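You operate a simulated robot arm through the tools that you are given. There is no shell and no other tool.

Carry out the task below with a simulated robot arm. There is one attempt and no reset: what you move stays moved.

TASK
Lock the window, open its vent for air and switch the rail on.
Fine: slide the sash shut, then turn the latch to locked; the heated rail's dial goes on 4.

It is judged by the outcome, as a careful person would: the job done as asked, and still so three seconds after it is handed in. It fails if anything else is knocked over, pushed out of place, dropped, spilled or broken.

THE ROBOT
A 7-joint arm with a two-finger parallel gripper, fixed in place. Base frame: the origin is at the foot of the arm, x ahead of it, y to its left, z up; the work surface is at about z = 900. Readings come in mm, degrees, newtons and seconds.
With the tool pointing down near the work surface it reaches from about 420 to 900 mm from the base axis. Its first joint turns from -115.0 to 115.0 degrees. Payload 3.91 kg.
The TCP is the grasp point between the finger pads, 30 mm short of the fingertips. In the tool frame z runs along the fingers and y along their closing line. Largest opening 110 mm; finger width 20, thickness 10; the body of the gripper, 48 by 112 mm, starts 55 mm behind the TCP.
Orientation is that of the tool frame in the base frame, as [roll, pitch, yaw] about the fixed x, y, z axes, in that order (R = Rz(yaw) Ry(pitch) Rx(roll)). With the fingers straight down and closing along the base's y, the tool's x points along the base's -x, its y along +y and its z along -z.

THE INTERFACE
- The arm moves only by the tool jog_arm. Its argument "targets" is a list of rows, each an object (a shift or turn left out is 0, a gripper value left out holds the last) with "travel": the shift along the tool's x, y, z in cm, a list of three; "turn": the turn, a rotation vector about the tool's x, y, z in degrees, a list of three. In form: [{"travel": [dx, dy, dz], "turn": [wx, wy, wz]}, ...]. A call has 1 to 20 rows; each row shifts and turns the commanded pose from where the row before left it, along the tool's axes as they then stand. "grip" is the closure, from 0 (fully open) to 1 (shut), set as the call begins (left out, the last holds). A row lasts 0.2 s, in which the tool goes at most 50 mm and 8.6 degrees; a call with a longer step from one row to the next is refused whole, and so is a gripper value outside its range. A pose out of reach is approached as far as the arm can. The call stops where the force on the tool passes 60 N (or 10 N more than at its start, if that is more) or the arm is blocked; 0.2 s more then pass. Each finger travels about 153 mm/s and halts on what it meets, pressing with about 34 N; the grip force reading is that of the motor and also rises with nothing between the fingers. The clock runs only during rows and for 0.2 s after the last one: add rows that do not move to give the fingers time. The reply holds the time, the measured pose of the TCP, the force on the tool along the base axes, the opening and the grip force, in the units named above and with some noise, with the torque about the TCP (base axes, N m) and any sound that the robot's microphone picked up.
- Cameras (640 x 400 px; columns grow to the right, rows downward): "scene" is fixed at [49.9, -500.1, 1603.4]; the picture's right is [0.72, -0.69, 0.00], its down [-0.42, -0.44, -0.80] and it looks along [0.55, 0.58, -0.61] (base axes); focal length 214 px, centre (320, 200). "wrist" rides on the gripper at [72, 17, -103] in the tool frame; the picture's right is [-0.23, 0.97, 0.00], its down [-0.76, -0.18, -0.62] and it looks along [-0.61, -0.14, 0.78] (tool axes); focal length 222 px, centre (320, 200). There is no depth. A picture from a camera that has moved, and an enlarged one, comes with that camera's place and axes in the base frame and with its lens.
- grab_frame(camera): a new picture of that camera. It takes no simulated time.
- raise_lower(by): slides the trunk up (or, below 0, down) by that many mm; the arm rides with it, the base frame stays. It gives what a move gives, with no picture.
- enlarge(camera, box): a new picture of the part [left, top, right, bottom] of that camera's present view, enlarged. It takes no simulated time.
- close_job(): hands the job in; it is judged then, once.

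Places have to be worked out from the pictures, the camera data and where the tool is seen. Open the gripper and draw the arm clear of the work before you hand the job in, unless the task says otherwise.

The tools are called after ">>>" by a JSON object that holds its "fn" and its "kwargs". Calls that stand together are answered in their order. jog_arm: Moves the arm, as the interface text tells. Its arguments: {"type":"object","properties":{"targets":{"type":"array","items":{"type":"object","properties":{"travel":{"type":"array","items":{"type":"number"}},"turn":{"type":"array","items":{"type":"number"}}}}},"grip":{"type":"number"}},"required":["targets"]} The other tools are called the same way: raise_lower (by) slides the trunk up or down; grab_frame (camera) takes a picture; enlarge (camera, box) takes an enlarged picture of a part of a camera's view; close_job () hands the job in.

At the start:

```text
time: 0.0
eef_pos: [659.6, -91.1, 1530.3]
tcp_rot: [-180.0, 0.1, -180.0]
wrist_force: [-0.5, -0.3, -0.4]
ft_torque: [-0.01, -0.02, -0.01]
grip_width: 109.9
grasp_force: 0.0
trunk travel left (down, up): [-900.0, 90.0]
```

scene: 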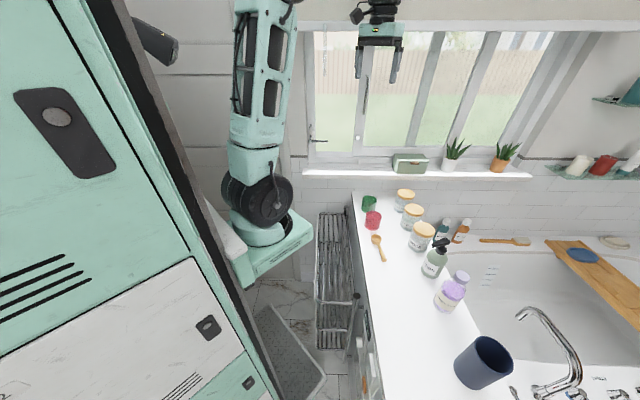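
wrist: 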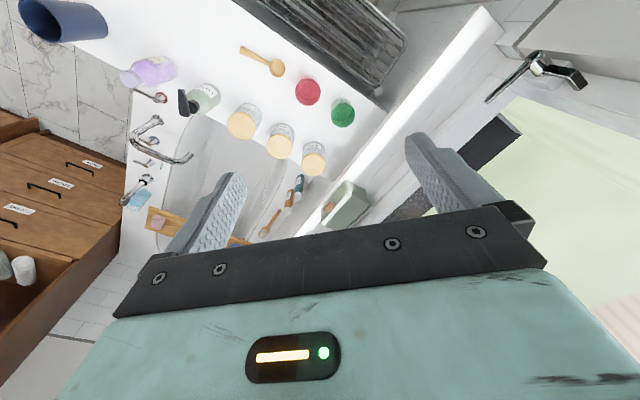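

I start by looking closely at the window, its latch and the surroundings before moving anything.

>>> {"fn": "enlarge", "kwargs": {"camera": "scene", "box": [290, 20, 450, 180]}}

>>> {"fn": "enlarge", "kwargs": {"camera": "scene", "box": [420, 20, 640, 200]}}

>>> {"fn": "enlarge", "kwargs": {"camera": "scene", "box": [230, 180, 390, 400]}}

>>> {"fn": "enlarge", "kwargs": {"camera": "wrist", "box": [320, 0, 640, 230]}}

```text
2.50 times, centred on (370, 100) of scene
camera zoom: at [49.9, -500.1, 1603.4], right [0.72, -0.69, 0.0], down [-0.42, -0.44, -0.8], along [0.55, 0.58, -0.61], focal length 536 px, centre (195, 450)
```

zoom: 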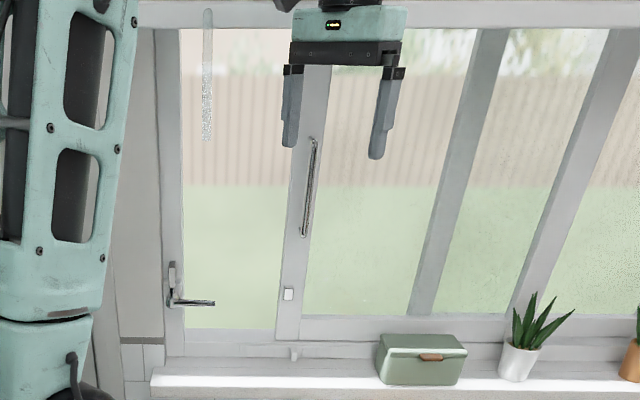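

```text
2.22 times, centred on (530, 110) of scene
camera zoom: at [49.9, -500.1, 1603.4], right [0.72, -0.69, 0.0], down [-0.42, -0.44, -0.8], along [0.55, 0.58, -0.61], focal length 477 px, centre (-147, 400)
```

zoom: 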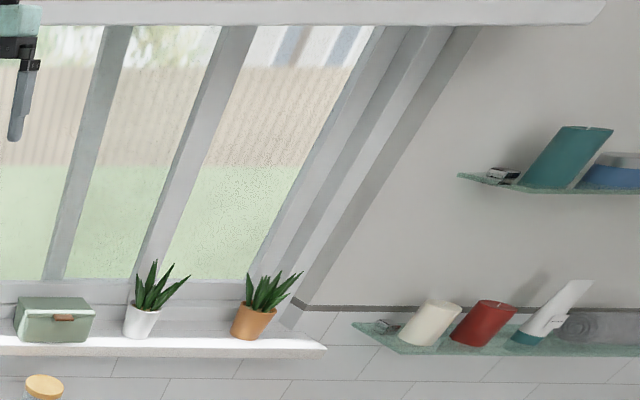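

```text
1.82 times, centred on (310, 290) of scene
camera zoom: at [49.9, -500.1, 1603.4], right [0.72, -0.69, 0.0], down [-0.42, -0.44, -0.8], along [0.55, 0.58, -0.61], focal length 390 px, centre (338, 36)
```

zoom: 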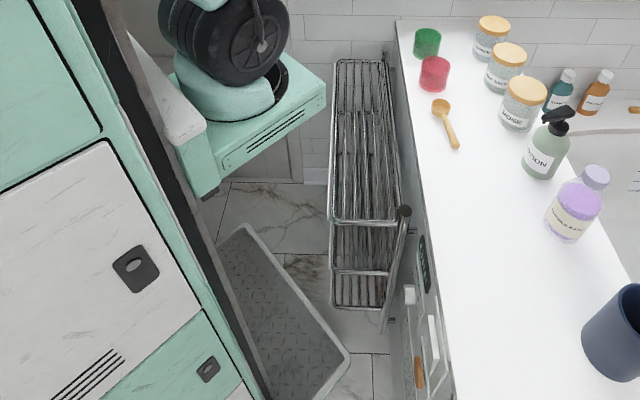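

```text
1.74 times, centred on (480, 115) of wrist
camera zoom: at [588.4, -73.8, 1633.9], right [0.23, 0.97, 0.0], down [0.76, -0.18, 0.62], along [0.61, -0.14, -0.78], focal length 386 px, centre (42, 348)
```

zoom: 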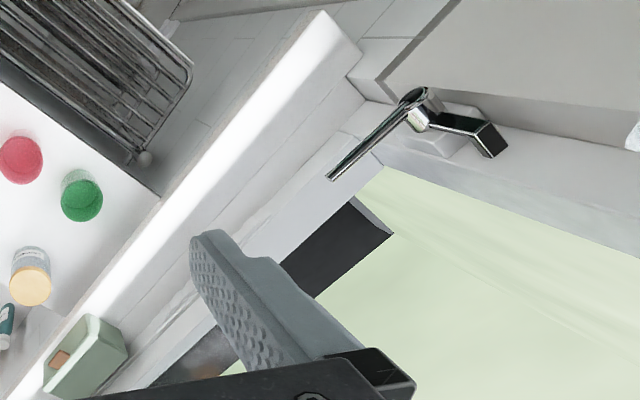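

The window is the wall squarely facing the scene camera (along base [0.72,-0.69,0]), and there is an open gap between the left jamb (with latch) and a sliding sash with a pull bar. I turn the tool in free air to face the wall so the wrist camera can look at it.

>>> {"fn": "jog_arm", "kwargs": {"targets": [{"turn": [0, 0, -7.7]}, {"turn": [0, 0, -7.7]}, {"turn": [0, 0, -7.7]}, {"turn": [0, 0, -7.7]}, {"turn": [0, 0, -7.7]}, {"turn": [0, 0, -7.7]}, {"turn": [0, -8, 0]}, {"turn": [0, -8, 0]}, {"turn": [0, -8, 0]}, {"turn": [0, -8, 0]}, {"turn": [0, -8, 0]}], "grip": 0}}

>>> {"fn": "grab_frame", "kwargs": {"camera": "wrist"}}

>>> {"fn": "grab_frame", "kwargs": {"camera": "scene"}}

```text
time: 2.4
eef_pos: [661.6, -90.4, 1529.7]
tcp_rot: [180.0, 40.2, -133.8]
wrist_force: [0.3, 0.0, -0.1]
ft_torque: [0.03, 0.03, 0.01]
grip_width: 109.9
grasp_force: 0.0
trunk travel left (down, up): [-900.0, 90.0]
```

```text
taken
camera wrist: at [564.9, -166.9, 1563.3], right [-0.58, 0.8, 0.15], down [0.25, 0.01, 0.97], along [0.77, 0.6, -0.21], focal length 222 px, centre (320, 200)
```

wrist: 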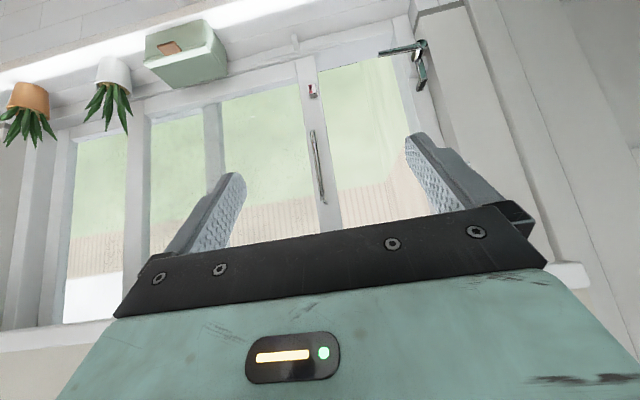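

```text
taken
```

scene: 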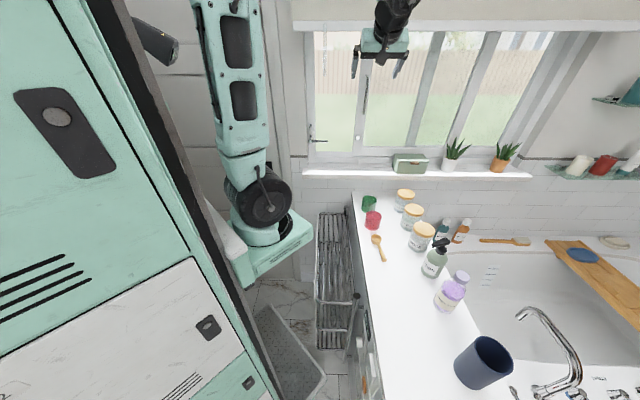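

The wrist picture is upside down (its down is base up). I enlarge the window's latch side, sash and the vertical area to find the vent.

>>> {"fn": "enlarge", "kwargs": {"camera": "wrist", "box": [280, 10, 480, 240]}}

>>> {"fn": "enlarge", "kwargs": {"camera": "wrist", "box": [0, 0, 320, 340]}}

>>> {"fn": "enlarge", "kwargs": {"camera": "scene", "box": [290, 20, 390, 100]}}

>>> {"fn": "enlarge", "kwargs": {"camera": "scene", "box": [290, 90, 390, 180]}}

>>> {"fn": "enlarge", "kwargs": {"camera": "scene", "box": [310, 270, 400, 400]}}

```text
1.74 times, centred on (380, 125) of wrist
camera zoom: at [564.9, -166.9, 1563.3], right [-0.58, 0.8, 0.15], down [0.25, 0.01, 0.97], along [0.77, 0.6, -0.21], focal length 386 px, centre (216, 330)
```

zoom: 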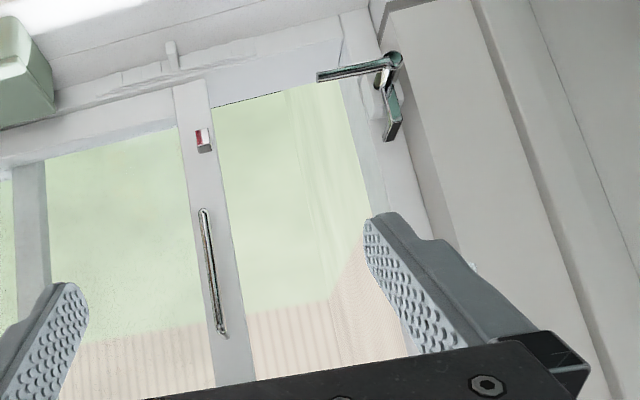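

```text
1.18 times, centred on (160, 170) of wrist
camera zoom: at [564.9, -166.9, 1563.3], right [-0.58, 0.8, 0.15], down [0.25, 0.01, 0.97], along [0.77, 0.6, -0.21], focal length 261 px, centre (508, 235)
```

zoom: 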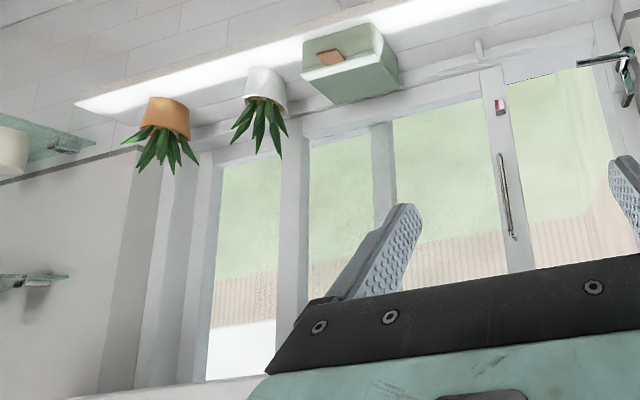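

```text
5.00 times, centred on (340, 60) of scene
camera zoom: at [49.9, -500.1, 1603.4], right [0.72, -0.69, 0.0], down [-0.42, -0.44, -0.8], along [0.55, 0.58, -0.61], focal length 1072 px, centre (220, 900)
```

zoom: 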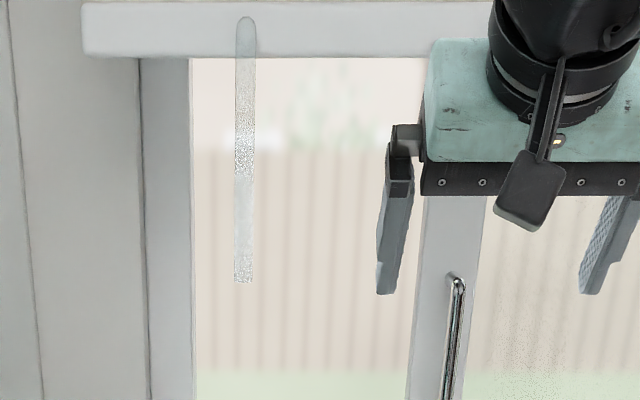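

```text
4.44 times, centred on (340, 135) of scene
camera zoom: at [49.9, -500.1, 1603.4], right [0.72, -0.69, 0.0], down [-0.42, -0.44, -0.8], along [0.55, 0.58, -0.61], focal length 953 px, centre (231, 489)
```

zoom: 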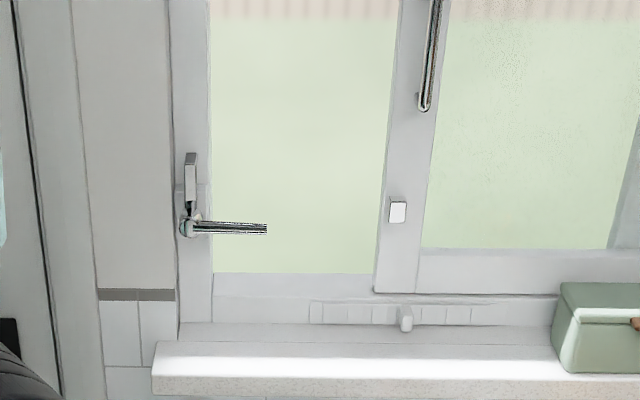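

```text
3.08 times, centred on (355, 335) of scene
camera zoom: at [49.9, -500.1, 1603.4], right [0.72, -0.69, 0.0], down [-0.42, -0.44, -0.8], along [0.55, 0.58, -0.61], focal length 660 px, centre (212, -215)
```

zoom: 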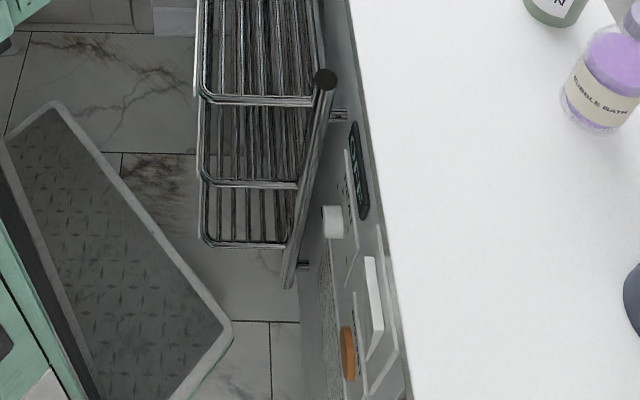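

The latch pivot triangulates to about z=1197 at the left jamb, its rod pointing right. The sash pull bar is at z≈1320–1470, and there is a slotted vent with a small tab on the bottom rail at z≈1078. I lower the trunk to bring the wrist camera level with the vent and latch for a closer view.

>>> {"fn": "raise_lower", "kwargs": {"by": -330}}

>>> {"fn": "grab_frame", "kwargs": {"camera": "wrist"}}

>>> {"fn": "grab_frame", "kwargs": {"camera": "scene"}}

```text
time: 5.7
eef_pos: [660.5, -90.0, 1200.5]
tcp_rot: [180.0, 40.0, -133.8]
wrist_force: [-0.4, 0.0, -0.6]
ft_torque: [-0.01, 0.02, 0.0]
grip_width: 109.9
grasp_force: 0.0
trunk travel left (down, up): [-570.0, 420.0]
```

```text
taken
camera wrist: at [564.7, -166.8, 1233.6], right [-0.58, 0.8, 0.15], down [0.25, 0.01, 0.97], along [0.77, 0.6, -0.21], focal length 222 px, centre (320, 200)
```

wrist: 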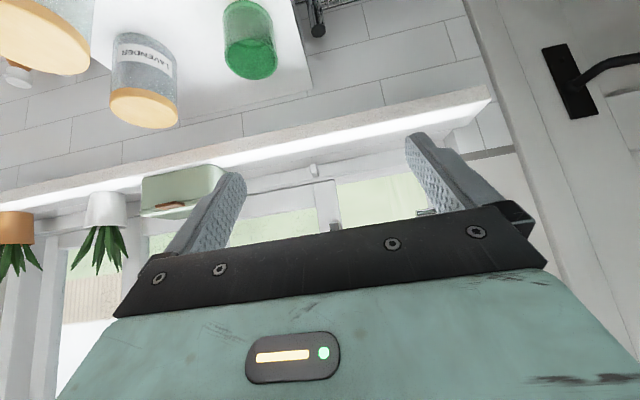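

```text
taken
```

scene: 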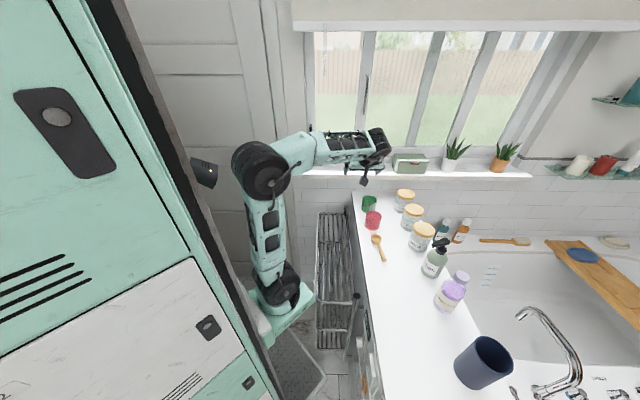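

The vent tab and latch are now near the fingers in the picture; I enlarge that part.

>>> {"fn": "enlarge", "kwargs": {"camera": "wrist", "box": [235, 120, 445, 235]}}

>>> {"fn": "enlarge", "kwargs": {"camera": "scene", "box": [300, 130, 400, 190]}}

>>> {"fn": "enlarge", "kwargs": {"camera": "scene", "box": [340, 130, 420, 180]}}

```text
3.05 times, centred on (340, 178) of wrist
camera zoom: at [564.7, -166.8, 1233.6], right [-0.58, 0.8, 0.15], down [0.25, 0.01, 0.97], along [0.77, 0.6, -0.21], focal length 677 px, centre (259, 269)
```

zoom: 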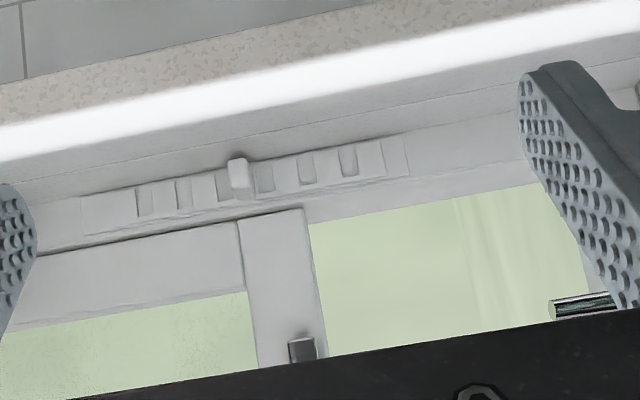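

```text
6.40 times, centred on (350, 160) of scene
camera zoom: at [49.9, -500.1, 1603.4], right [0.72, -0.69, 0.0], down [-0.42, -0.44, -0.8], along [0.55, 0.58, -0.61], focal length 1373 px, centre (128, 456)
```

zoom: 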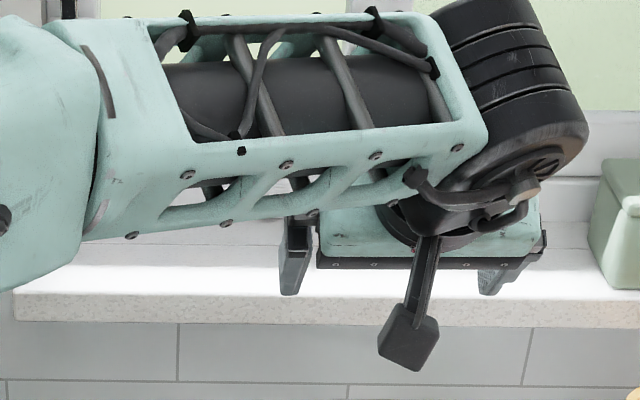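

```text
8.00 times, centred on (380, 155) of scene
camera zoom: at [49.9, -500.1, 1603.4], right [0.72, -0.69, 0.0], down [-0.42, -0.44, -0.8], along [0.55, 0.58, -0.61], focal length 1716 px, centre (-160, 560)
```

zoom: 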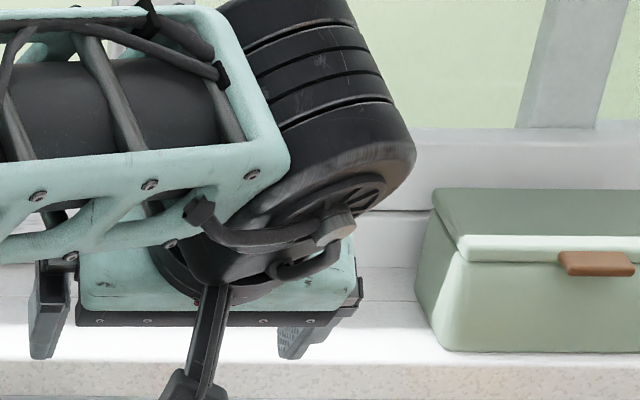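

The vent slots look filled (closed) with a tab in the middle. I move 150 mm closer towards the wall, staying above the sill and left of the box, for a clearer view.

>>> {"fn": "jog_arm", "kwargs": {"targets": [{"travel": [-2.3, 0, 1.93]}, {"travel": [-2.3, 0, 1.93]}, {"travel": [-2.3, 0, 1.93]}, {"travel": [-2.3, 0, 1.93]}, {"travel": [-2.3, 0, 1.93]}]}}

>>> {"fn": "grab_frame", "kwargs": {"camera": "wrist"}}

>>> {"fn": "enlarge", "kwargs": {"camera": "wrist", "box": [200, 50, 440, 230]}}

```text
time: 6.8
eef_pos: [763.6, 17.5, 1200.6]
tcp_rot: [-180.0, 40.1, -133.8]
wrist_force: [0.3, 0.6, 1.4]
ft_torque: [0.0, -0.02, 0.0]
grip_width: 110.0
grasp_force: 0.1
trunk travel left (down, up): [-570.0, 420.0]
```

```text
taken
camera wrist: at [668.4, -57.8, 1234.1], right [-0.58, 0.8, 0.15], down [0.25, 0.01, 0.97], along [0.77, 0.6, -0.21], focal length 222 px, centre (320, 200)
```

wrist: 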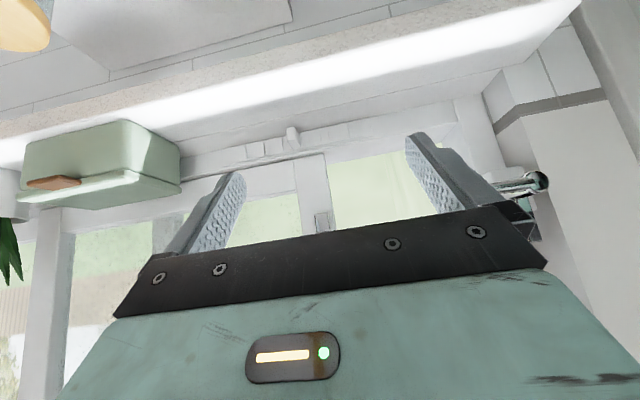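

```text
2.22 times, centred on (320, 140) of wrist
camera zoom: at [668.4, -57.8, 1234.1], right [-0.58, 0.8, 0.15], down [0.25, 0.01, 0.97], along [0.77, 0.6, -0.21], focal length 494 px, centre (320, 333)
```

zoom: 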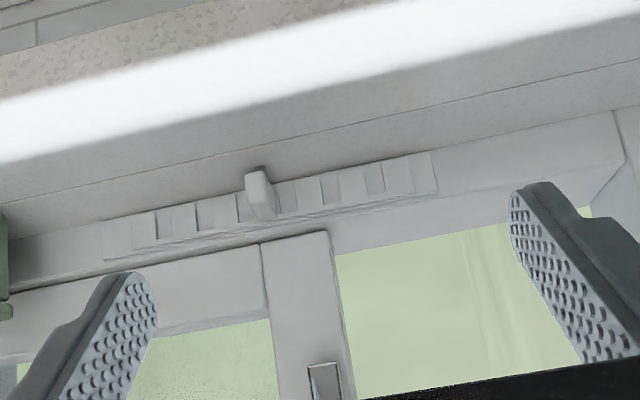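

I enlarge further on the vent itself to see the slots' state.

>>> {"fn": "enlarge", "kwargs": {"camera": "wrist", "box": [235, 105, 375, 180]}}

>>> {"fn": "enlarge", "kwargs": {"camera": "wrist", "box": [470, 80, 600, 250]}}

```text
4.57 times, centred on (305, 142) of wrist
camera zoom: at [668.4, -57.8, 1234.1], right [-0.58, 0.8, 0.15], down [0.25, 0.01, 0.97], along [0.77, 0.6, -0.21], focal length 1015 px, centre (389, 463)
```

zoom: 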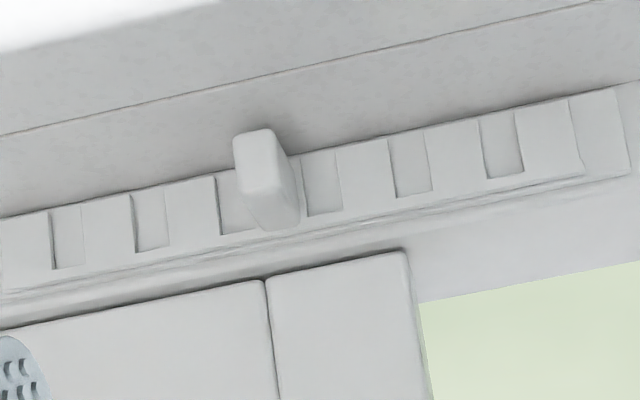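

```text
2.35 times, centred on (535, 165) of wrist
camera zoom: at [668.4, -57.8, 1234.1], right [-0.58, 0.8, 0.15], down [0.25, 0.01, 0.97], along [0.77, 0.6, -0.21], focal length 523 px, centre (-186, 282)
```

zoom: 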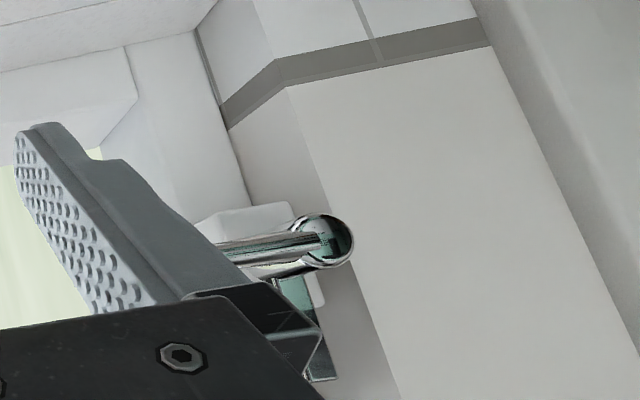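

The front slider plate has narrow slots showing a solid back, i.e. closed; at the image-right end about 15 mm of the base plate is uncovered. I look at the other end to know which way the slider has room.

>>> {"fn": "enlarge", "kwargs": {"camera": "wrist", "box": [180, 120, 300, 190]}}

>>> {"fn": "enlarge", "kwargs": {"camera": "wrist", "box": [320, 80, 420, 150]}}

```text
5.33 times, centred on (240, 155) of wrist
camera zoom: at [668.4, -57.8, 1234.1], right [-0.58, 0.8, 0.15], down [0.25, 0.01, 0.97], along [0.77, 0.6, -0.21], focal length 1185 px, centre (747, 440)
```

zoom: 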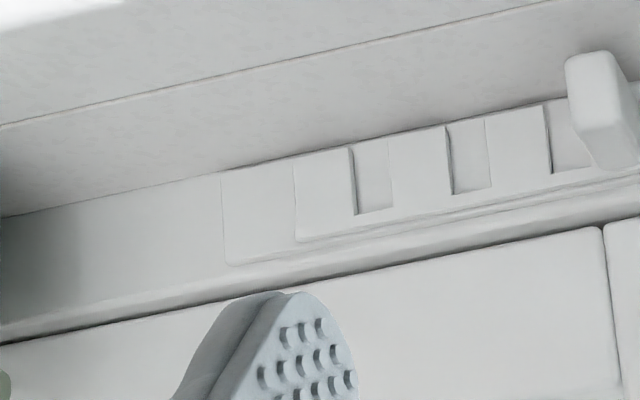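

```text
5.71 times, centred on (370, 115) of wrist
camera zoom: at [668.4, -57.8, 1234.1], right [-0.58, 0.8, 0.15], down [0.25, 0.01, 0.97], along [0.77, 0.6, -0.21], focal length 1269 px, centre (34, 686)
```

zoom: 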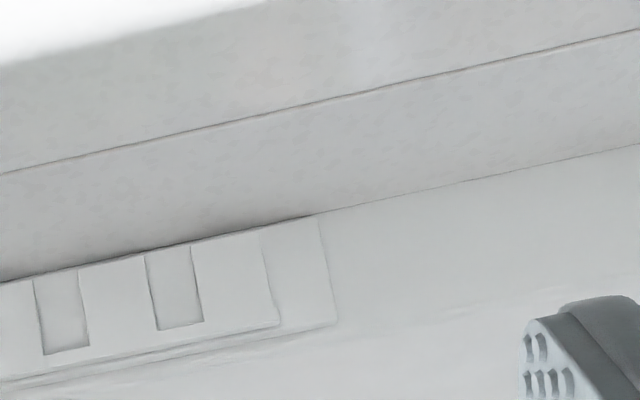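

The slider shows roughly 22 mm free at its right end and 14 mm at the left, so I'll test directions gently later. First the sash: I raise the trunk so the tool comes to pull-bar height, then pitch the tool horizontal facing the wall.

>>> {"fn": "raise_lower", "kwargs": {"by": 200}}

>>> {"fn": "jog_arm", "kwargs": {"targets": [{"travel": [2.0, 0, -1.7], "turn": [0, -8.3, 0]}, {"turn": [0, -8.3, 0]}, {"turn": [0, -8.3, 0]}, {"turn": [0, -8.3, 0]}, {"turn": [0, -8.3, 0]}, {"turn": [0, -8.4, 0]}, {}]}}

>>> {"fn": "grab_frame", "kwargs": {"camera": "wrist"}}

>>> {"fn": "grab_frame", "kwargs": {"camera": "scene"}}

```text
time: 9.0
eef_pos: [764.8, 18.9, 1399.8]
tcp_rot: [-179.9, 40.0, -133.8]
wrist_force: [-0.2, -0.2, -1.3]
ft_torque: [0.0, 0.0, -0.01]
grip_width: 110.3
grasp_force: 0.1
trunk travel left (down, up): [-770.0, 220.0]
```

```text
time: 10.6
eef_pos: [747.7, -1.6, 1401.3]
tcp_rot: [-142.1, 90.0, -96.1]
wrist_force: [-0.7, 0.4, 0.1]
ft_torque: [-0.01, -0.01, -0.02]
grip_width: 110.1
grasp_force: 0.0
trunk travel left (down, up): [-770.0, 220.0]
```

```text
taken
camera wrist: at [663.5, -63.7, 1329.3], right [-0.7, 0.67, 0.23], down [-0.3, -0.57, 0.76], along [0.64, 0.47, 0.61], focal length 222 px, centre (320, 200)
```

wrist: 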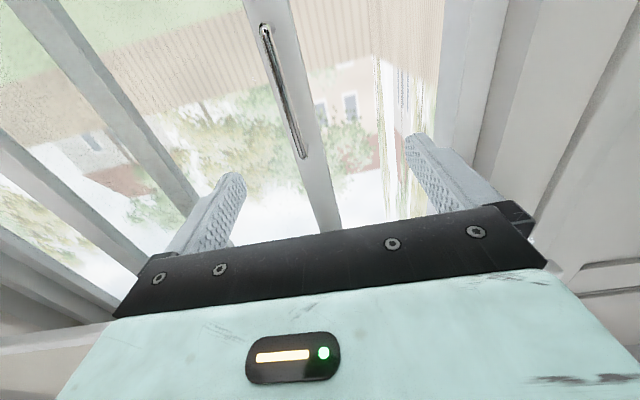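

```text
taken
```

scene: 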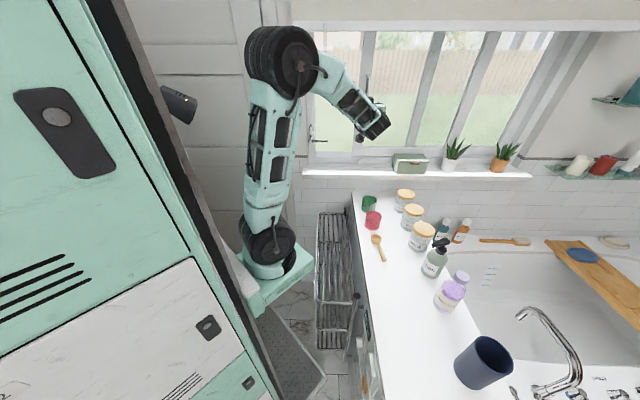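

The tool is now horizontal facing the wall at height 1401; the bar projects to s≈580, d≈705, z 1320–1470 consistently. I shift 40 mm right to line up with it and advance 100 mm.

>>> {"fn": "jog_arm", "kwargs": {"targets": [{"travel": [0.3, -2.0, 0]}, {"travel": [0.3, -2.0, 0]}, {"travel": [0, 0, 2.5]}, {"travel": [0, 0, 2.5]}, {"travel": [0, 0, 2.5]}, {"travel": [0, 0, 2.5]}, {}]}}

>>> {"fn": "grab_frame", "kwargs": {"camera": "wrist"}}

>>> {"fn": "enlarge", "kwargs": {"camera": "scene", "box": [290, 20, 450, 180]}}

```text
time: 12.2
eef_pos: [842.6, 42.1, 1392.8]
tcp_rot: [-179.3, 89.9, -133.0]
wrist_force: [-0.2, -0.4, -0.7]
ft_torque: [-0.01, 0.02, -0.02]
grip_width: 109.9
grasp_force: 0.0
trunk travel left (down, up): [-770.0, 220.0]
```

```text
taken
camera wrist: at [758.9, -20.5, 1321.8], right [-0.7, 0.67, 0.23], down [-0.3, -0.57, 0.76], along [0.64, 0.47, 0.61], focal length 222 px, centre (320, 200)
```

wrist: 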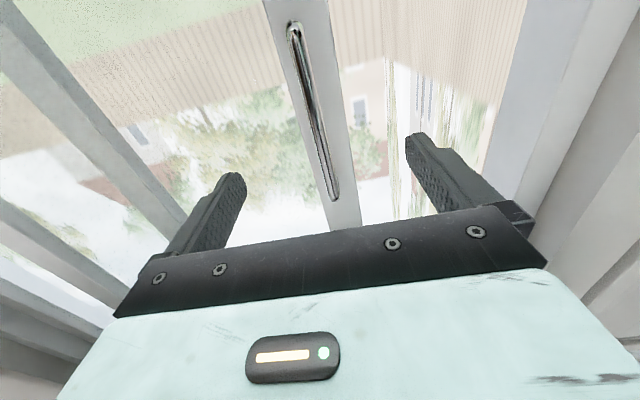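

```text
2.50 times, centred on (370, 100) of scene
camera zoom: at [49.9, -500.1, 1603.4], right [0.72, -0.69, 0.0], down [-0.42, -0.44, -0.8], along [0.55, 0.58, -0.61], focal length 536 px, centre (195, 450)
```

zoom: 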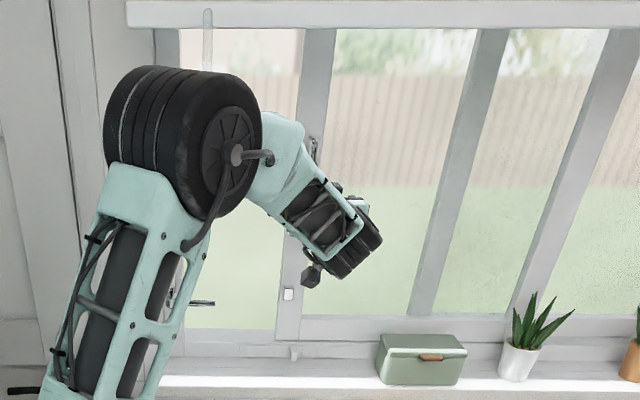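

Bar is centred between the fingers at s≈580. I advance 72 mm so the tips reach d≈716 (stile face is at ≈731), then close the fingers to a narrow fork around the bar.

>>> {"fn": "jog_arm", "kwargs": {"targets": [{"travel": [0, 0, 2.4]}, {"travel": [0, 0, 2.4]}, {"travel": [0, 0, 2.4]}, {}]}}

>>> {"fn": "grab_frame", "kwargs": {"camera": "wrist"}}

```text
time: 13.2
eef_pos: [892.6, 96.4, 1393.9]
tcp_rot: [178.6, 89.9, -135.1]
wrist_force: [0.1, -0.6, 0.6]
ft_torque: [-0.03, 0.03, 0.0]
grip_width: 110.1
grasp_force: 0.1
trunk travel left (down, up): [-770.0, 220.0]
```

```text
taken
camera wrist: at [810.9, 33.5, 1321.9], right [-0.7, 0.67, 0.23], down [-0.3, -0.57, 0.76], along [0.64, 0.47, 0.61], focal length 222 px, centre (320, 200)
```

wrist: 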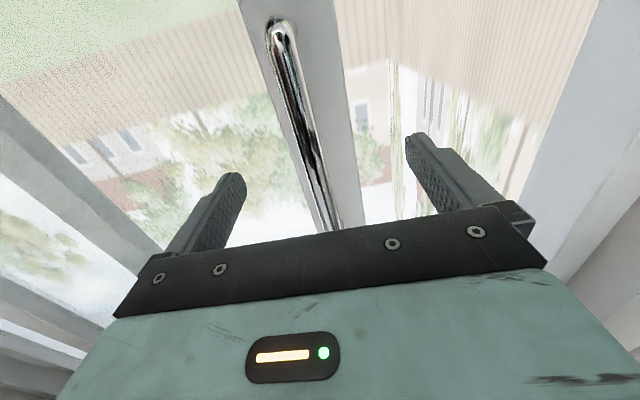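

Tips are around the bar (bar at s≈579, TCP s≈578). I close to a fork of about 18 mm and check.

>>> {"fn": "jog_arm", "kwargs": {"targets": [{}, {}, {}], "grip": 0.84}}

>>> {"fn": "grab_frame", "kwargs": {"camera": "wrist"}}

```text
time: 14.0
eef_pos: [894.2, 96.3, 1393.2]
tcp_rot: [-178.4, 89.9, -132.1]
wrist_force: [0.9, -0.6, -0.7]
ft_torque: [0.02, 0.03, 0.01]
grip_width: 17.5
grasp_force: 0.0
trunk travel left (down, up): [-770.0, 220.0]
```

```text
taken
camera wrist: at [810.7, 33.4, 1322.1], right [-0.7, 0.67, 0.23], down [-0.3, -0.57, 0.76], along [0.64, 0.47, 0.61], focal length 222 px, centre (320, 200)
```

wrist: 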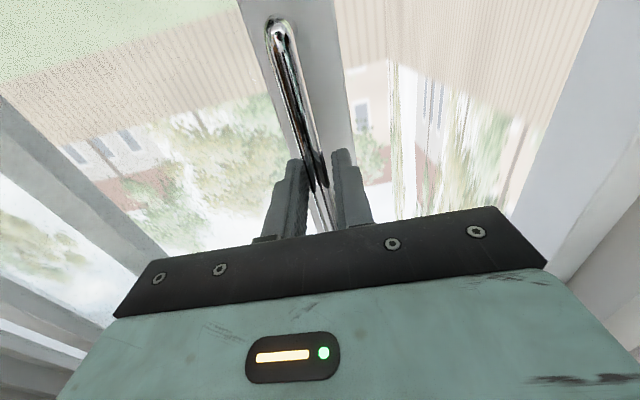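

The bar sits between the fingers with no load. I slide left (tool +y) gently, 40 mm first, watching the force.

>>> {"fn": "jog_arm", "kwargs": {"targets": [{"travel": [0, 0.5, 0]}, {"travel": [0, 0.7, 0]}, {"travel": [0, 0.7, 0]}, {"travel": [0, 0.7, 0]}, {"travel": [0, 0.7, 0]}, {"travel": [0, 0.7, 0]}]}}

>>> {"fn": "grab_frame", "kwargs": {"camera": "wrist"}}

```text
time: 15.4
eef_pos: [864.7, 124.0, 1394.7]
tcp_rot: [-4.7, 90.0, 41.6]
wrist_force: [2.2, -3.5, 1.1]
ft_torque: [-0.05, 0.03, -0.05]
grip_width: 19.8
grasp_force: 1.6
trunk travel left (down, up): [-770.0, 220.0]
```

```text
taken
camera wrist: at [782.3, 61.0, 1321.8], right [-0.7, 0.67, 0.23], down [-0.3, -0.57, 0.76], along [0.64, 0.47, 0.61], focal length 222 px, centre (320, 200)
```

wrist: 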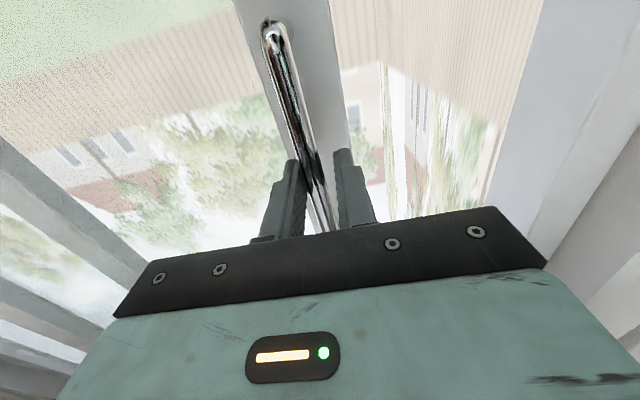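

The sash slides freely with about 4 N. I continue another 110 mm.

>>> {"fn": "jog_arm", "kwargs": {"targets": [{"travel": [0, 1.0, 0]}, {"travel": [0, 1.0, 0]}, {"travel": [0, 1.0, 0]}, {"travel": [0, 1.0, 0]}, {"travel": [0, 1.0, 0]}, {"travel": [0, 1.0, 0]}, {"travel": [0, 1.0, 0]}, {"travel": [0, 1.0, 0]}, {"travel": [0, 1.0, 0]}, {"travel": [0, 1.0, 0]}, {"travel": [0, 1.0, 0]}]}}

>>> {"fn": "grab_frame", "kwargs": {"camera": "wrist"}}

>>> {"fn": "enlarge", "kwargs": {"camera": "scene", "box": [290, 20, 450, 180]}}

```text
time: 17.8
eef_pos: [785.3, 201.1, 1394.1]
tcp_rot: [-167.1, 89.9, -120.8]
wrist_force: [1.8, -2.3, 0.3]
ft_torque: [0.03, 0.01, -0.06]
grip_width: 19.0
grasp_force: 1.9
trunk travel left (down, up): [-770.0, 220.0]
```

```text
taken
camera wrist: at [701.9, 138.0, 1322.8], right [-0.7, 0.67, 0.23], down [-0.3, -0.57, 0.76], along [0.64, 0.47, 0.61], focal length 222 px, centre (320, 200)
```

wrist: 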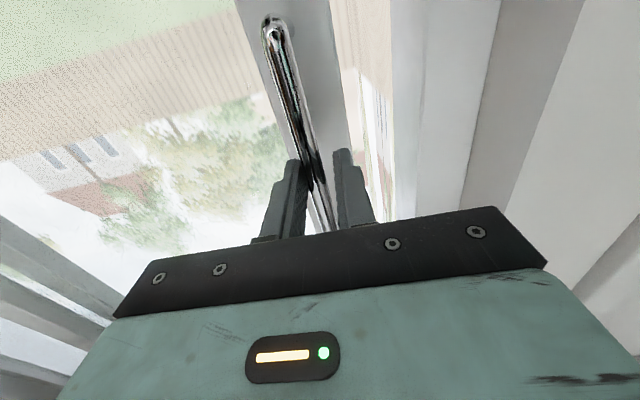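

```text
2.50 times, centred on (370, 100) of scene
camera zoom: at [49.9, -500.1, 1603.4], right [0.72, -0.69, 0.0], down [-0.42, -0.44, -0.8], along [0.55, 0.58, -0.61], focal length 536 px, centre (195, 450)
```

zoom: 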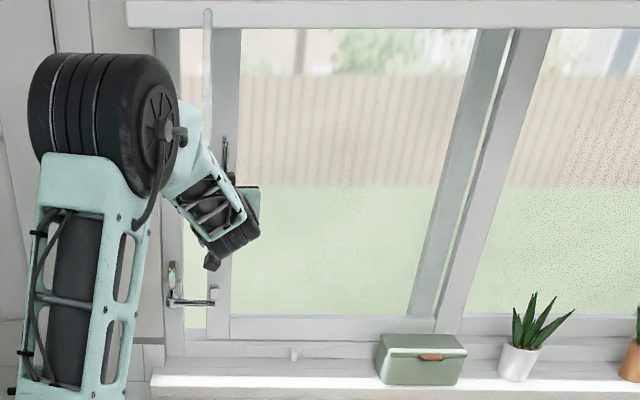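

About 40–50 mm remain before the stile meets the jamb. Before going on I check the hanging translucent wand near the top left so that the arm does not touch it.

>>> {"fn": "enlarge", "kwargs": {"camera": "scene", "box": [310, 10, 380, 100]}}

>>> {"fn": "enlarge", "kwargs": {"camera": "wrist", "box": [300, 0, 540, 230]}}

>>> {"fn": "enlarge", "kwargs": {"camera": "scene", "box": [310, 100, 390, 180]}}

```text
4.44 times, centred on (345, 55) of scene
camera zoom: at [49.9, -500.1, 1603.4], right [0.72, -0.69, 0.0], down [-0.42, -0.44, -0.8], along [0.55, 0.58, -0.61], focal length 953 px, centre (209, 844)
```

zoom: 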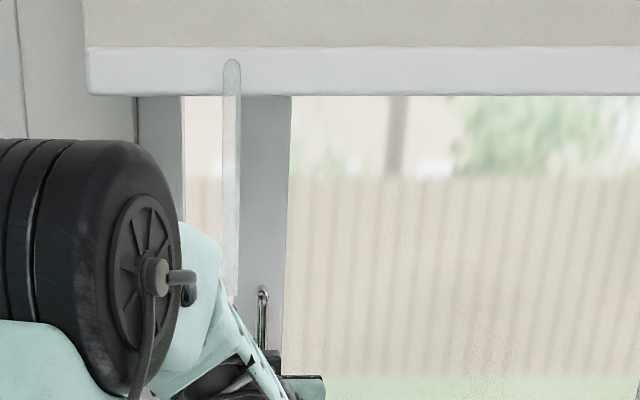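

```text
1.74 times, centred on (420, 115) of wrist
camera zoom: at [701.9, 138.0, 1322.8], right [-0.7, 0.67, 0.23], down [-0.3, -0.57, 0.76], along [0.64, 0.47, 0.61], focal length 386 px, centre (146, 348)
```

zoom: 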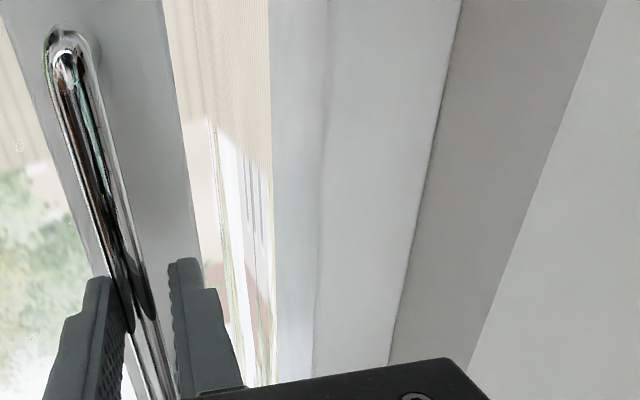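

```text
5.00 times, centred on (350, 140) of scene
camera zoom: at [49.9, -500.1, 1603.4], right [0.72, -0.69, 0.0], down [-0.42, -0.44, -0.8], along [0.55, 0.58, -0.61], focal length 1072 px, centre (170, 500)
```

zoom: 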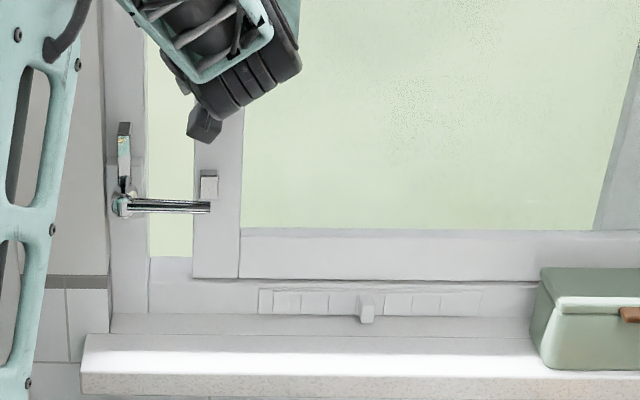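

The wand hangs above z≈1475 while my gripper top is about 1420, so it stays clear if I don't rise here. Remaining gap to the jamb is about 47 mm; I continue 30 mm, then finer steps.

>>> {"fn": "jog_arm", "kwargs": {"targets": [{"travel": [0, 0.8, 0]}, {"travel": [0, 0.8, 0]}, {"travel": [0, 0.8, 0]}, {"travel": [0, 0.6, 0]}, {"travel": [0, 0.4, 0]}, {"travel": [0, 0.3, 0]}, {"travel": [0, 0.3, 0]}]}}

>>> {"fn": "enlarge", "kwargs": {"camera": "scene", "box": [310, 100, 390, 180]}}

>>> {"fn": "enlarge", "kwargs": {"camera": "wrist", "box": [240, 0, 480, 230]}}

```text
time: 19.4
eef_pos: [757.1, 228.1, 1393.9]
tcp_rot: [171.8, 89.9, -141.9]
wrist_force: [4.9, -2.6, -1.2]
ft_torque: [-0.04, 0.04, -0.06]
grip_width: 20.2
grasp_force: 3.2
trunk travel left (down, up): [-770.0, 220.0]
```

```text
5.00 times, centred on (350, 140) of scene
camera zoom: at [49.9, -500.1, 1603.4], right [0.72, -0.69, 0.0], down [-0.42, -0.44, -0.8], along [0.55, 0.58, -0.61], focal length 1072 px, centre (170, 500)
```

zoom: 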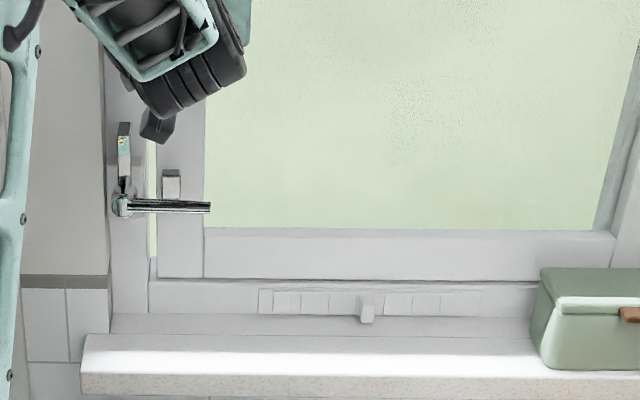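

```text
1.74 times, centred on (360, 115) of wrist
camera zoom: at [673.8, 165.0, 1322.5], right [-0.7, 0.67, 0.23], down [-0.3, -0.57, 0.76], along [0.64, 0.47, 0.6], focal length 386 px, centre (250, 348)
```

zoom: 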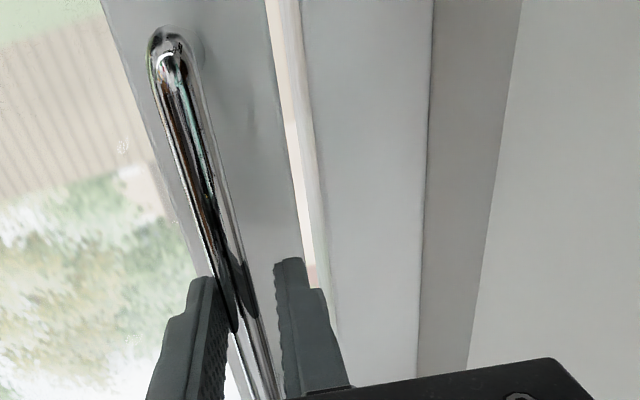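

About 9–10 mm gap remains. To keep the left finger clear of the jamb I close the grip fully onto the bar before the last millimetres.

>>> {"fn": "jog_arm", "kwargs": {"targets": [{}, {}, {}], "grip": 1}}

```text
time: 20.2
eef_pos: [756.4, 228.1, 1393.5]
tcp_rot: [174.1, 89.9, -139.5]
wrist_force: [2.5, -2.8, -3.3]
ft_torque: [0.25, -0.2, -0.04]
grip_width: 12.7
grasp_force: 45.1
trunk travel left (down, up): [-770.0, 220.0]
```

The bar is held (12.7 mm). I move the last stretch in 2 mm steps and watch the force for the stop.

>>> {"fn": "jog_arm", "kwargs": {"targets": [{"travel": [0, 0.2, 0]}, {"travel": [0, 0.2, 0]}, {"travel": [0, 0.2, 0]}, {"travel": [0, 0.2, 0]}]}}

>>> {"fn": "enlarge", "kwargs": {"camera": "scene", "box": [320, 110, 370, 170]}}

>>> {"fn": "enlarge", "kwargs": {"camera": "wrist", "box": [240, 0, 480, 230]}}

```text
time: 21.2
eef_pos: [753.2, 231.2, 1394.3]
tcp_rot: [155.4, 89.8, -158.6]
wrist_force: [18.4, -3.8, 1.2]
ft_torque: [-1.03, 0.87, -0.27]
grip_width: 12.7
grasp_force: 45.3
trunk travel left (down, up): [-770.0, 220.0]
```

```text
6.67 times, centred on (345, 140) of scene
camera zoom: at [49.9, -500.1, 1603.4], right [0.72, -0.69, 0.0], down [-0.42, -0.44, -0.8], along [0.55, 0.58, -0.61], focal length 1430 px, centre (153, 600)
```

zoom: 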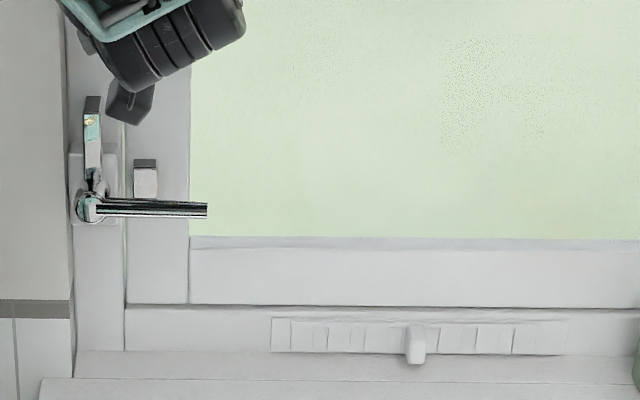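

```text
1.74 times, centred on (360, 115) of wrist
camera zoom: at [670.5, 168.2, 1322.5], right [-0.7, 0.68, 0.23], down [-0.3, -0.57, 0.76], along [0.65, 0.46, 0.6], focal length 386 px, centre (250, 348)
```

zoom: 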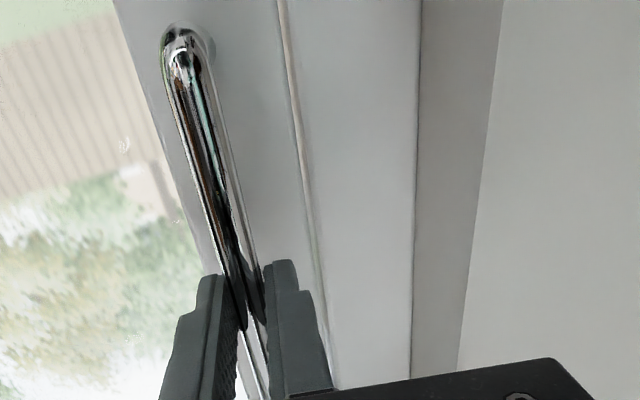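

Force rose to about 16 N along the slide, so it has met something. I zoom in on the seam between stile and jamb to see whether it is the sash stop or my finger.

>>> {"fn": "enlarge", "kwargs": {"camera": "wrist", "box": [320, 0, 400, 60]}}

>>> {"fn": "enlarge", "kwargs": {"camera": "wrist", "box": [320, 130, 420, 220]}}

>>> {"fn": "enlarge", "kwargs": {"camera": "scene", "box": [325, 120, 360, 155]}}

```text
6.67 times, centred on (360, 30) of wrist
camera zoom: at [670.5, 168.2, 1322.5], right [-0.7, 0.68, 0.23], down [-0.3, -0.57, 0.76], along [0.65, 0.46, 0.6], focal length 1481 px, centre (53, 1333)
```

zoom: 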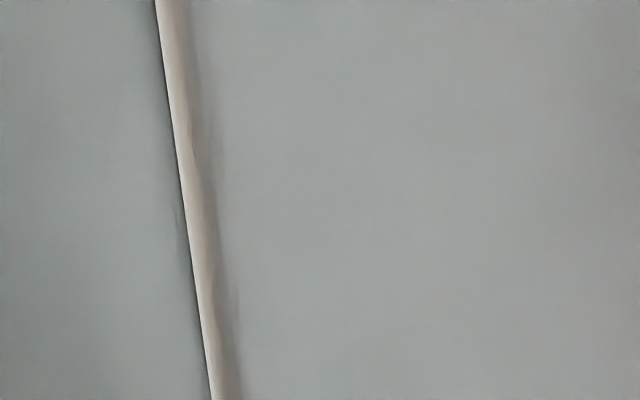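

```text
4.44 times, centred on (370, 175) of wrist
camera zoom: at [670.5, 168.2, 1322.5], right [-0.7, 0.68, 0.23], down [-0.3, -0.57, 0.76], along [0.65, 0.46, 0.6], focal length 987 px, centre (98, 311)
```

zoom: 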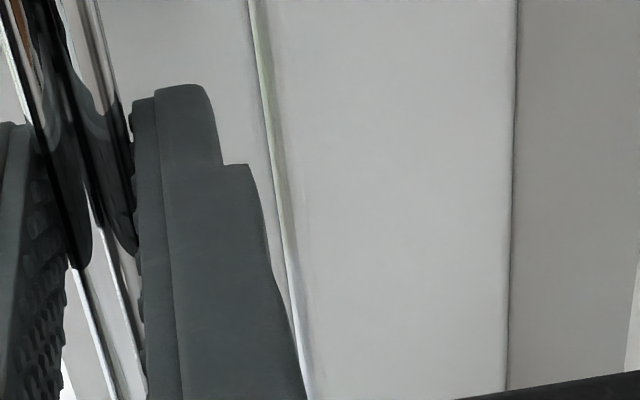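

```text
11.43 times, centred on (342, 138) of scene
camera zoom: at [49.9, -500.1, 1603.4], right [0.72, -0.69, 0.0], down [-0.42, -0.44, -0.8], along [0.55, 0.58, -0.61], focal length 2451 px, centre (63, 914)
```

zoom: 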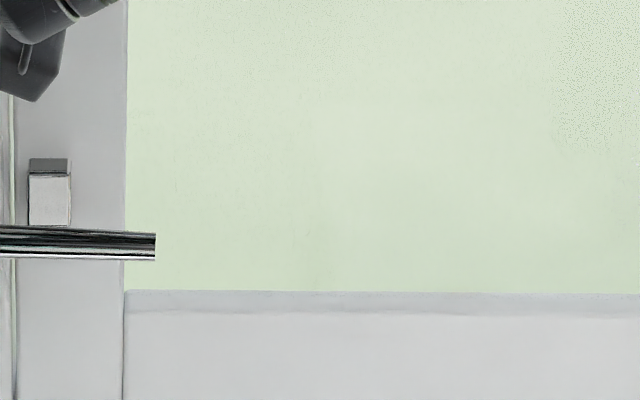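

A 2–3 mm sliver of outdoors is still visible, and the fingers look clear of the jamb, so the sash likely needs a firmer push home. I press on in 1.5 mm steps.

>>> {"fn": "jog_arm", "kwargs": {"targets": [{"travel": [0, 0.15, 0]}, {"travel": [0, 0.15, 0]}, {"travel": [0, 0.15, 0]}]}}

>>> {"fn": "enlarge", "kwargs": {"camera": "scene", "box": [325, 120, 360, 155]}}

>>> {"fn": "enlarge", "kwargs": {"camera": "wrist", "box": [320, 0, 400, 60]}}

```text
time: 22.0
eef_pos: [753.1, 230.8, 1393.7]
tcp_rot: [124.8, 89.9, 170.4]
wrist_force: [44.6, -9.1, 7.7]
ft_torque: [-0.36, 0.26, -0.49]
grip_width: 12.5
grasp_force: 44.9
trunk travel left (down, up): [-770.0, 220.0]
```

```text
11.43 times, centred on (342, 138) of scene
camera zoom: at [49.9, -500.1, 1603.4], right [0.72, -0.69, 0.0], down [-0.42, -0.44, -0.8], along [0.55, 0.58, -0.61], focal length 2451 px, centre (63, 914)
```

zoom: 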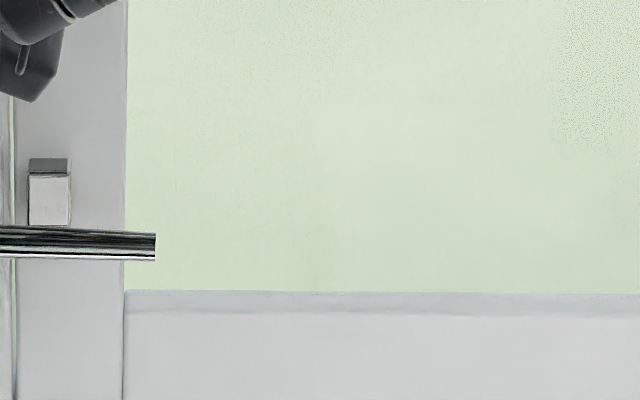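

```text
6.67 times, centred on (360, 30) of wrist
camera zoom: at [670.2, 168.8, 1322.4], right [-0.7, 0.68, 0.23], down [-0.31, -0.57, 0.76], along [0.65, 0.46, 0.61], focal length 1481 px, centre (53, 1333)
```

zoom: 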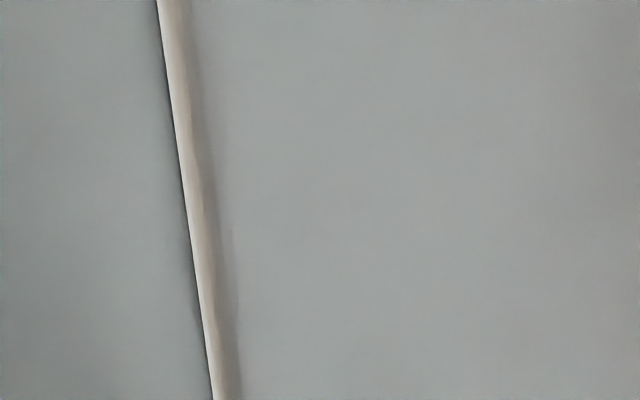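

The sash no longer moves at ~40 N, so this looks like the end stop; I want to rule out finger contact with the jamb. I relax the push, open slightly and back out.

>>> {"fn": "jog_arm", "kwargs": {"targets": [{"travel": [0, -0.3, 0]}, {"travel": [0, -0.3, 0]}, {"travel": [0, -0.2, 0]}, {}]}}

>>> {"fn": "jog_arm", "kwargs": {"targets": [{}, {}, {"travel": [0, 0, -1.5]}, {"travel": [0, 0, -2.0]}, {"travel": [0, 0, -2.5]}, {"travel": [0, 0, -2.5]}], "grip": 0.78}}

>>> {"fn": "grab_frame", "kwargs": {"camera": "wrist"}}

>>> {"fn": "enlarge", "kwargs": {"camera": "scene", "box": [310, 100, 390, 180]}}

```text
time: 23.0
eef_pos: [755.1, 230.6, 1394.8]
tcp_rot: [137.7, 89.9, -175.8]
wrist_force: [19.5, -3.8, 10.3]
ft_torque: [-0.31, 0.27, -0.18]
grip_width: 12.7
grasp_force: 45.2
trunk travel left (down, up): [-770.0, 220.0]
```

```text
time: 24.4
eef_pos: [694.6, 167.8, 1394.4]
tcp_rot: [-160.9, 89.9, -114.6]
wrist_force: [0.9, 0.0, 0.1]
ft_torque: [-0.02, 0.0, -0.01]
grip_width: 24.5
grasp_force: 0.1
trunk travel left (down, up): [-770.0, 220.0]
```

```text
taken
camera wrist: at [610.9, 105.5, 1322.7], right [-0.7, 0.67, 0.23], down [-0.3, -0.57, 0.76], along [0.64, 0.47, 0.61], focal length 222 px, centre (320, 200)
```

wrist: 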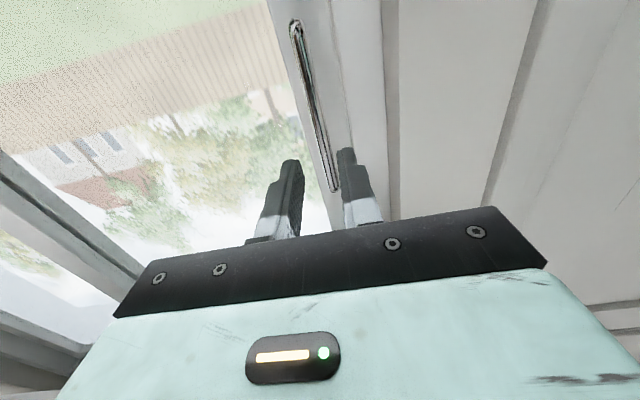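

```text
5.00 times, centred on (350, 140) of scene
camera zoom: at [49.9, -500.1, 1603.4], right [0.72, -0.69, 0.0], down [-0.42, -0.44, -0.8], along [0.55, 0.58, -0.61], focal length 1072 px, centre (170, 500)
```

zoom: 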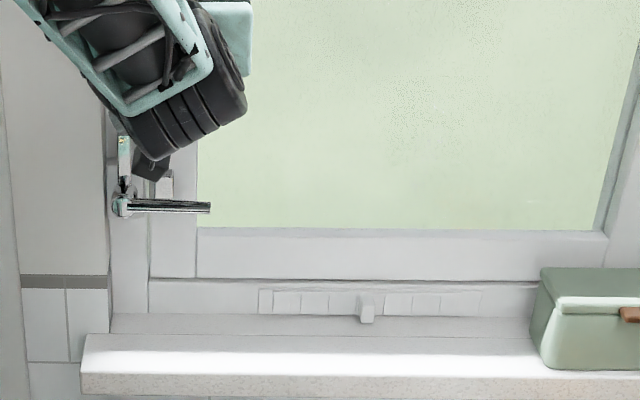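

I look at the seam between stile and jamb from here.

>>> {"fn": "enlarge", "kwargs": {"camera": "wrist", "box": [290, 0, 450, 150]}}

>>> {"fn": "enlarge", "kwargs": {"camera": "scene", "box": [325, 120, 360, 155]}}

```text
2.67 times, centred on (370, 75) of wrist
camera zoom: at [610.9, 105.5, 1322.7], right [-0.7, 0.67, 0.23], down [-0.3, -0.57, 0.76], along [0.64, 0.47, 0.61], focal length 592 px, centre (187, 533)
```

zoom: 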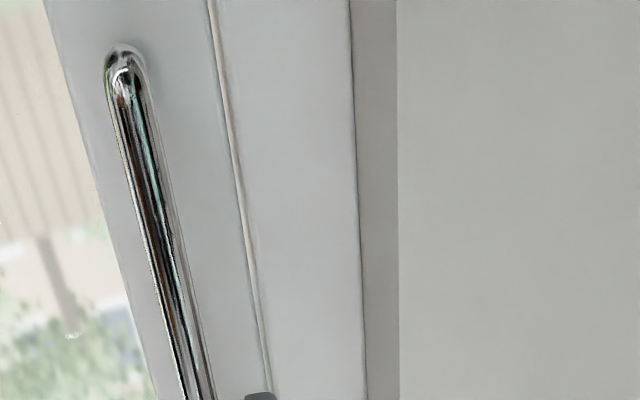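

```text
11.43 times, centred on (342, 138) of scene
camera zoom: at [49.9, -500.1, 1603.4], right [0.72, -0.69, 0.0], down [-0.42, -0.44, -0.8], along [0.55, 0.58, -0.61], focal length 2451 px, centre (63, 914)
```

zoom: 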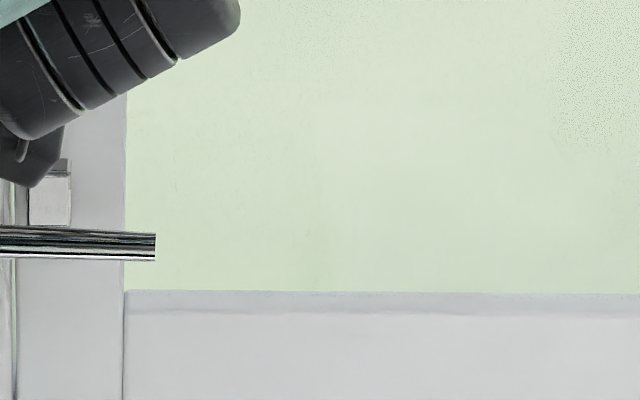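

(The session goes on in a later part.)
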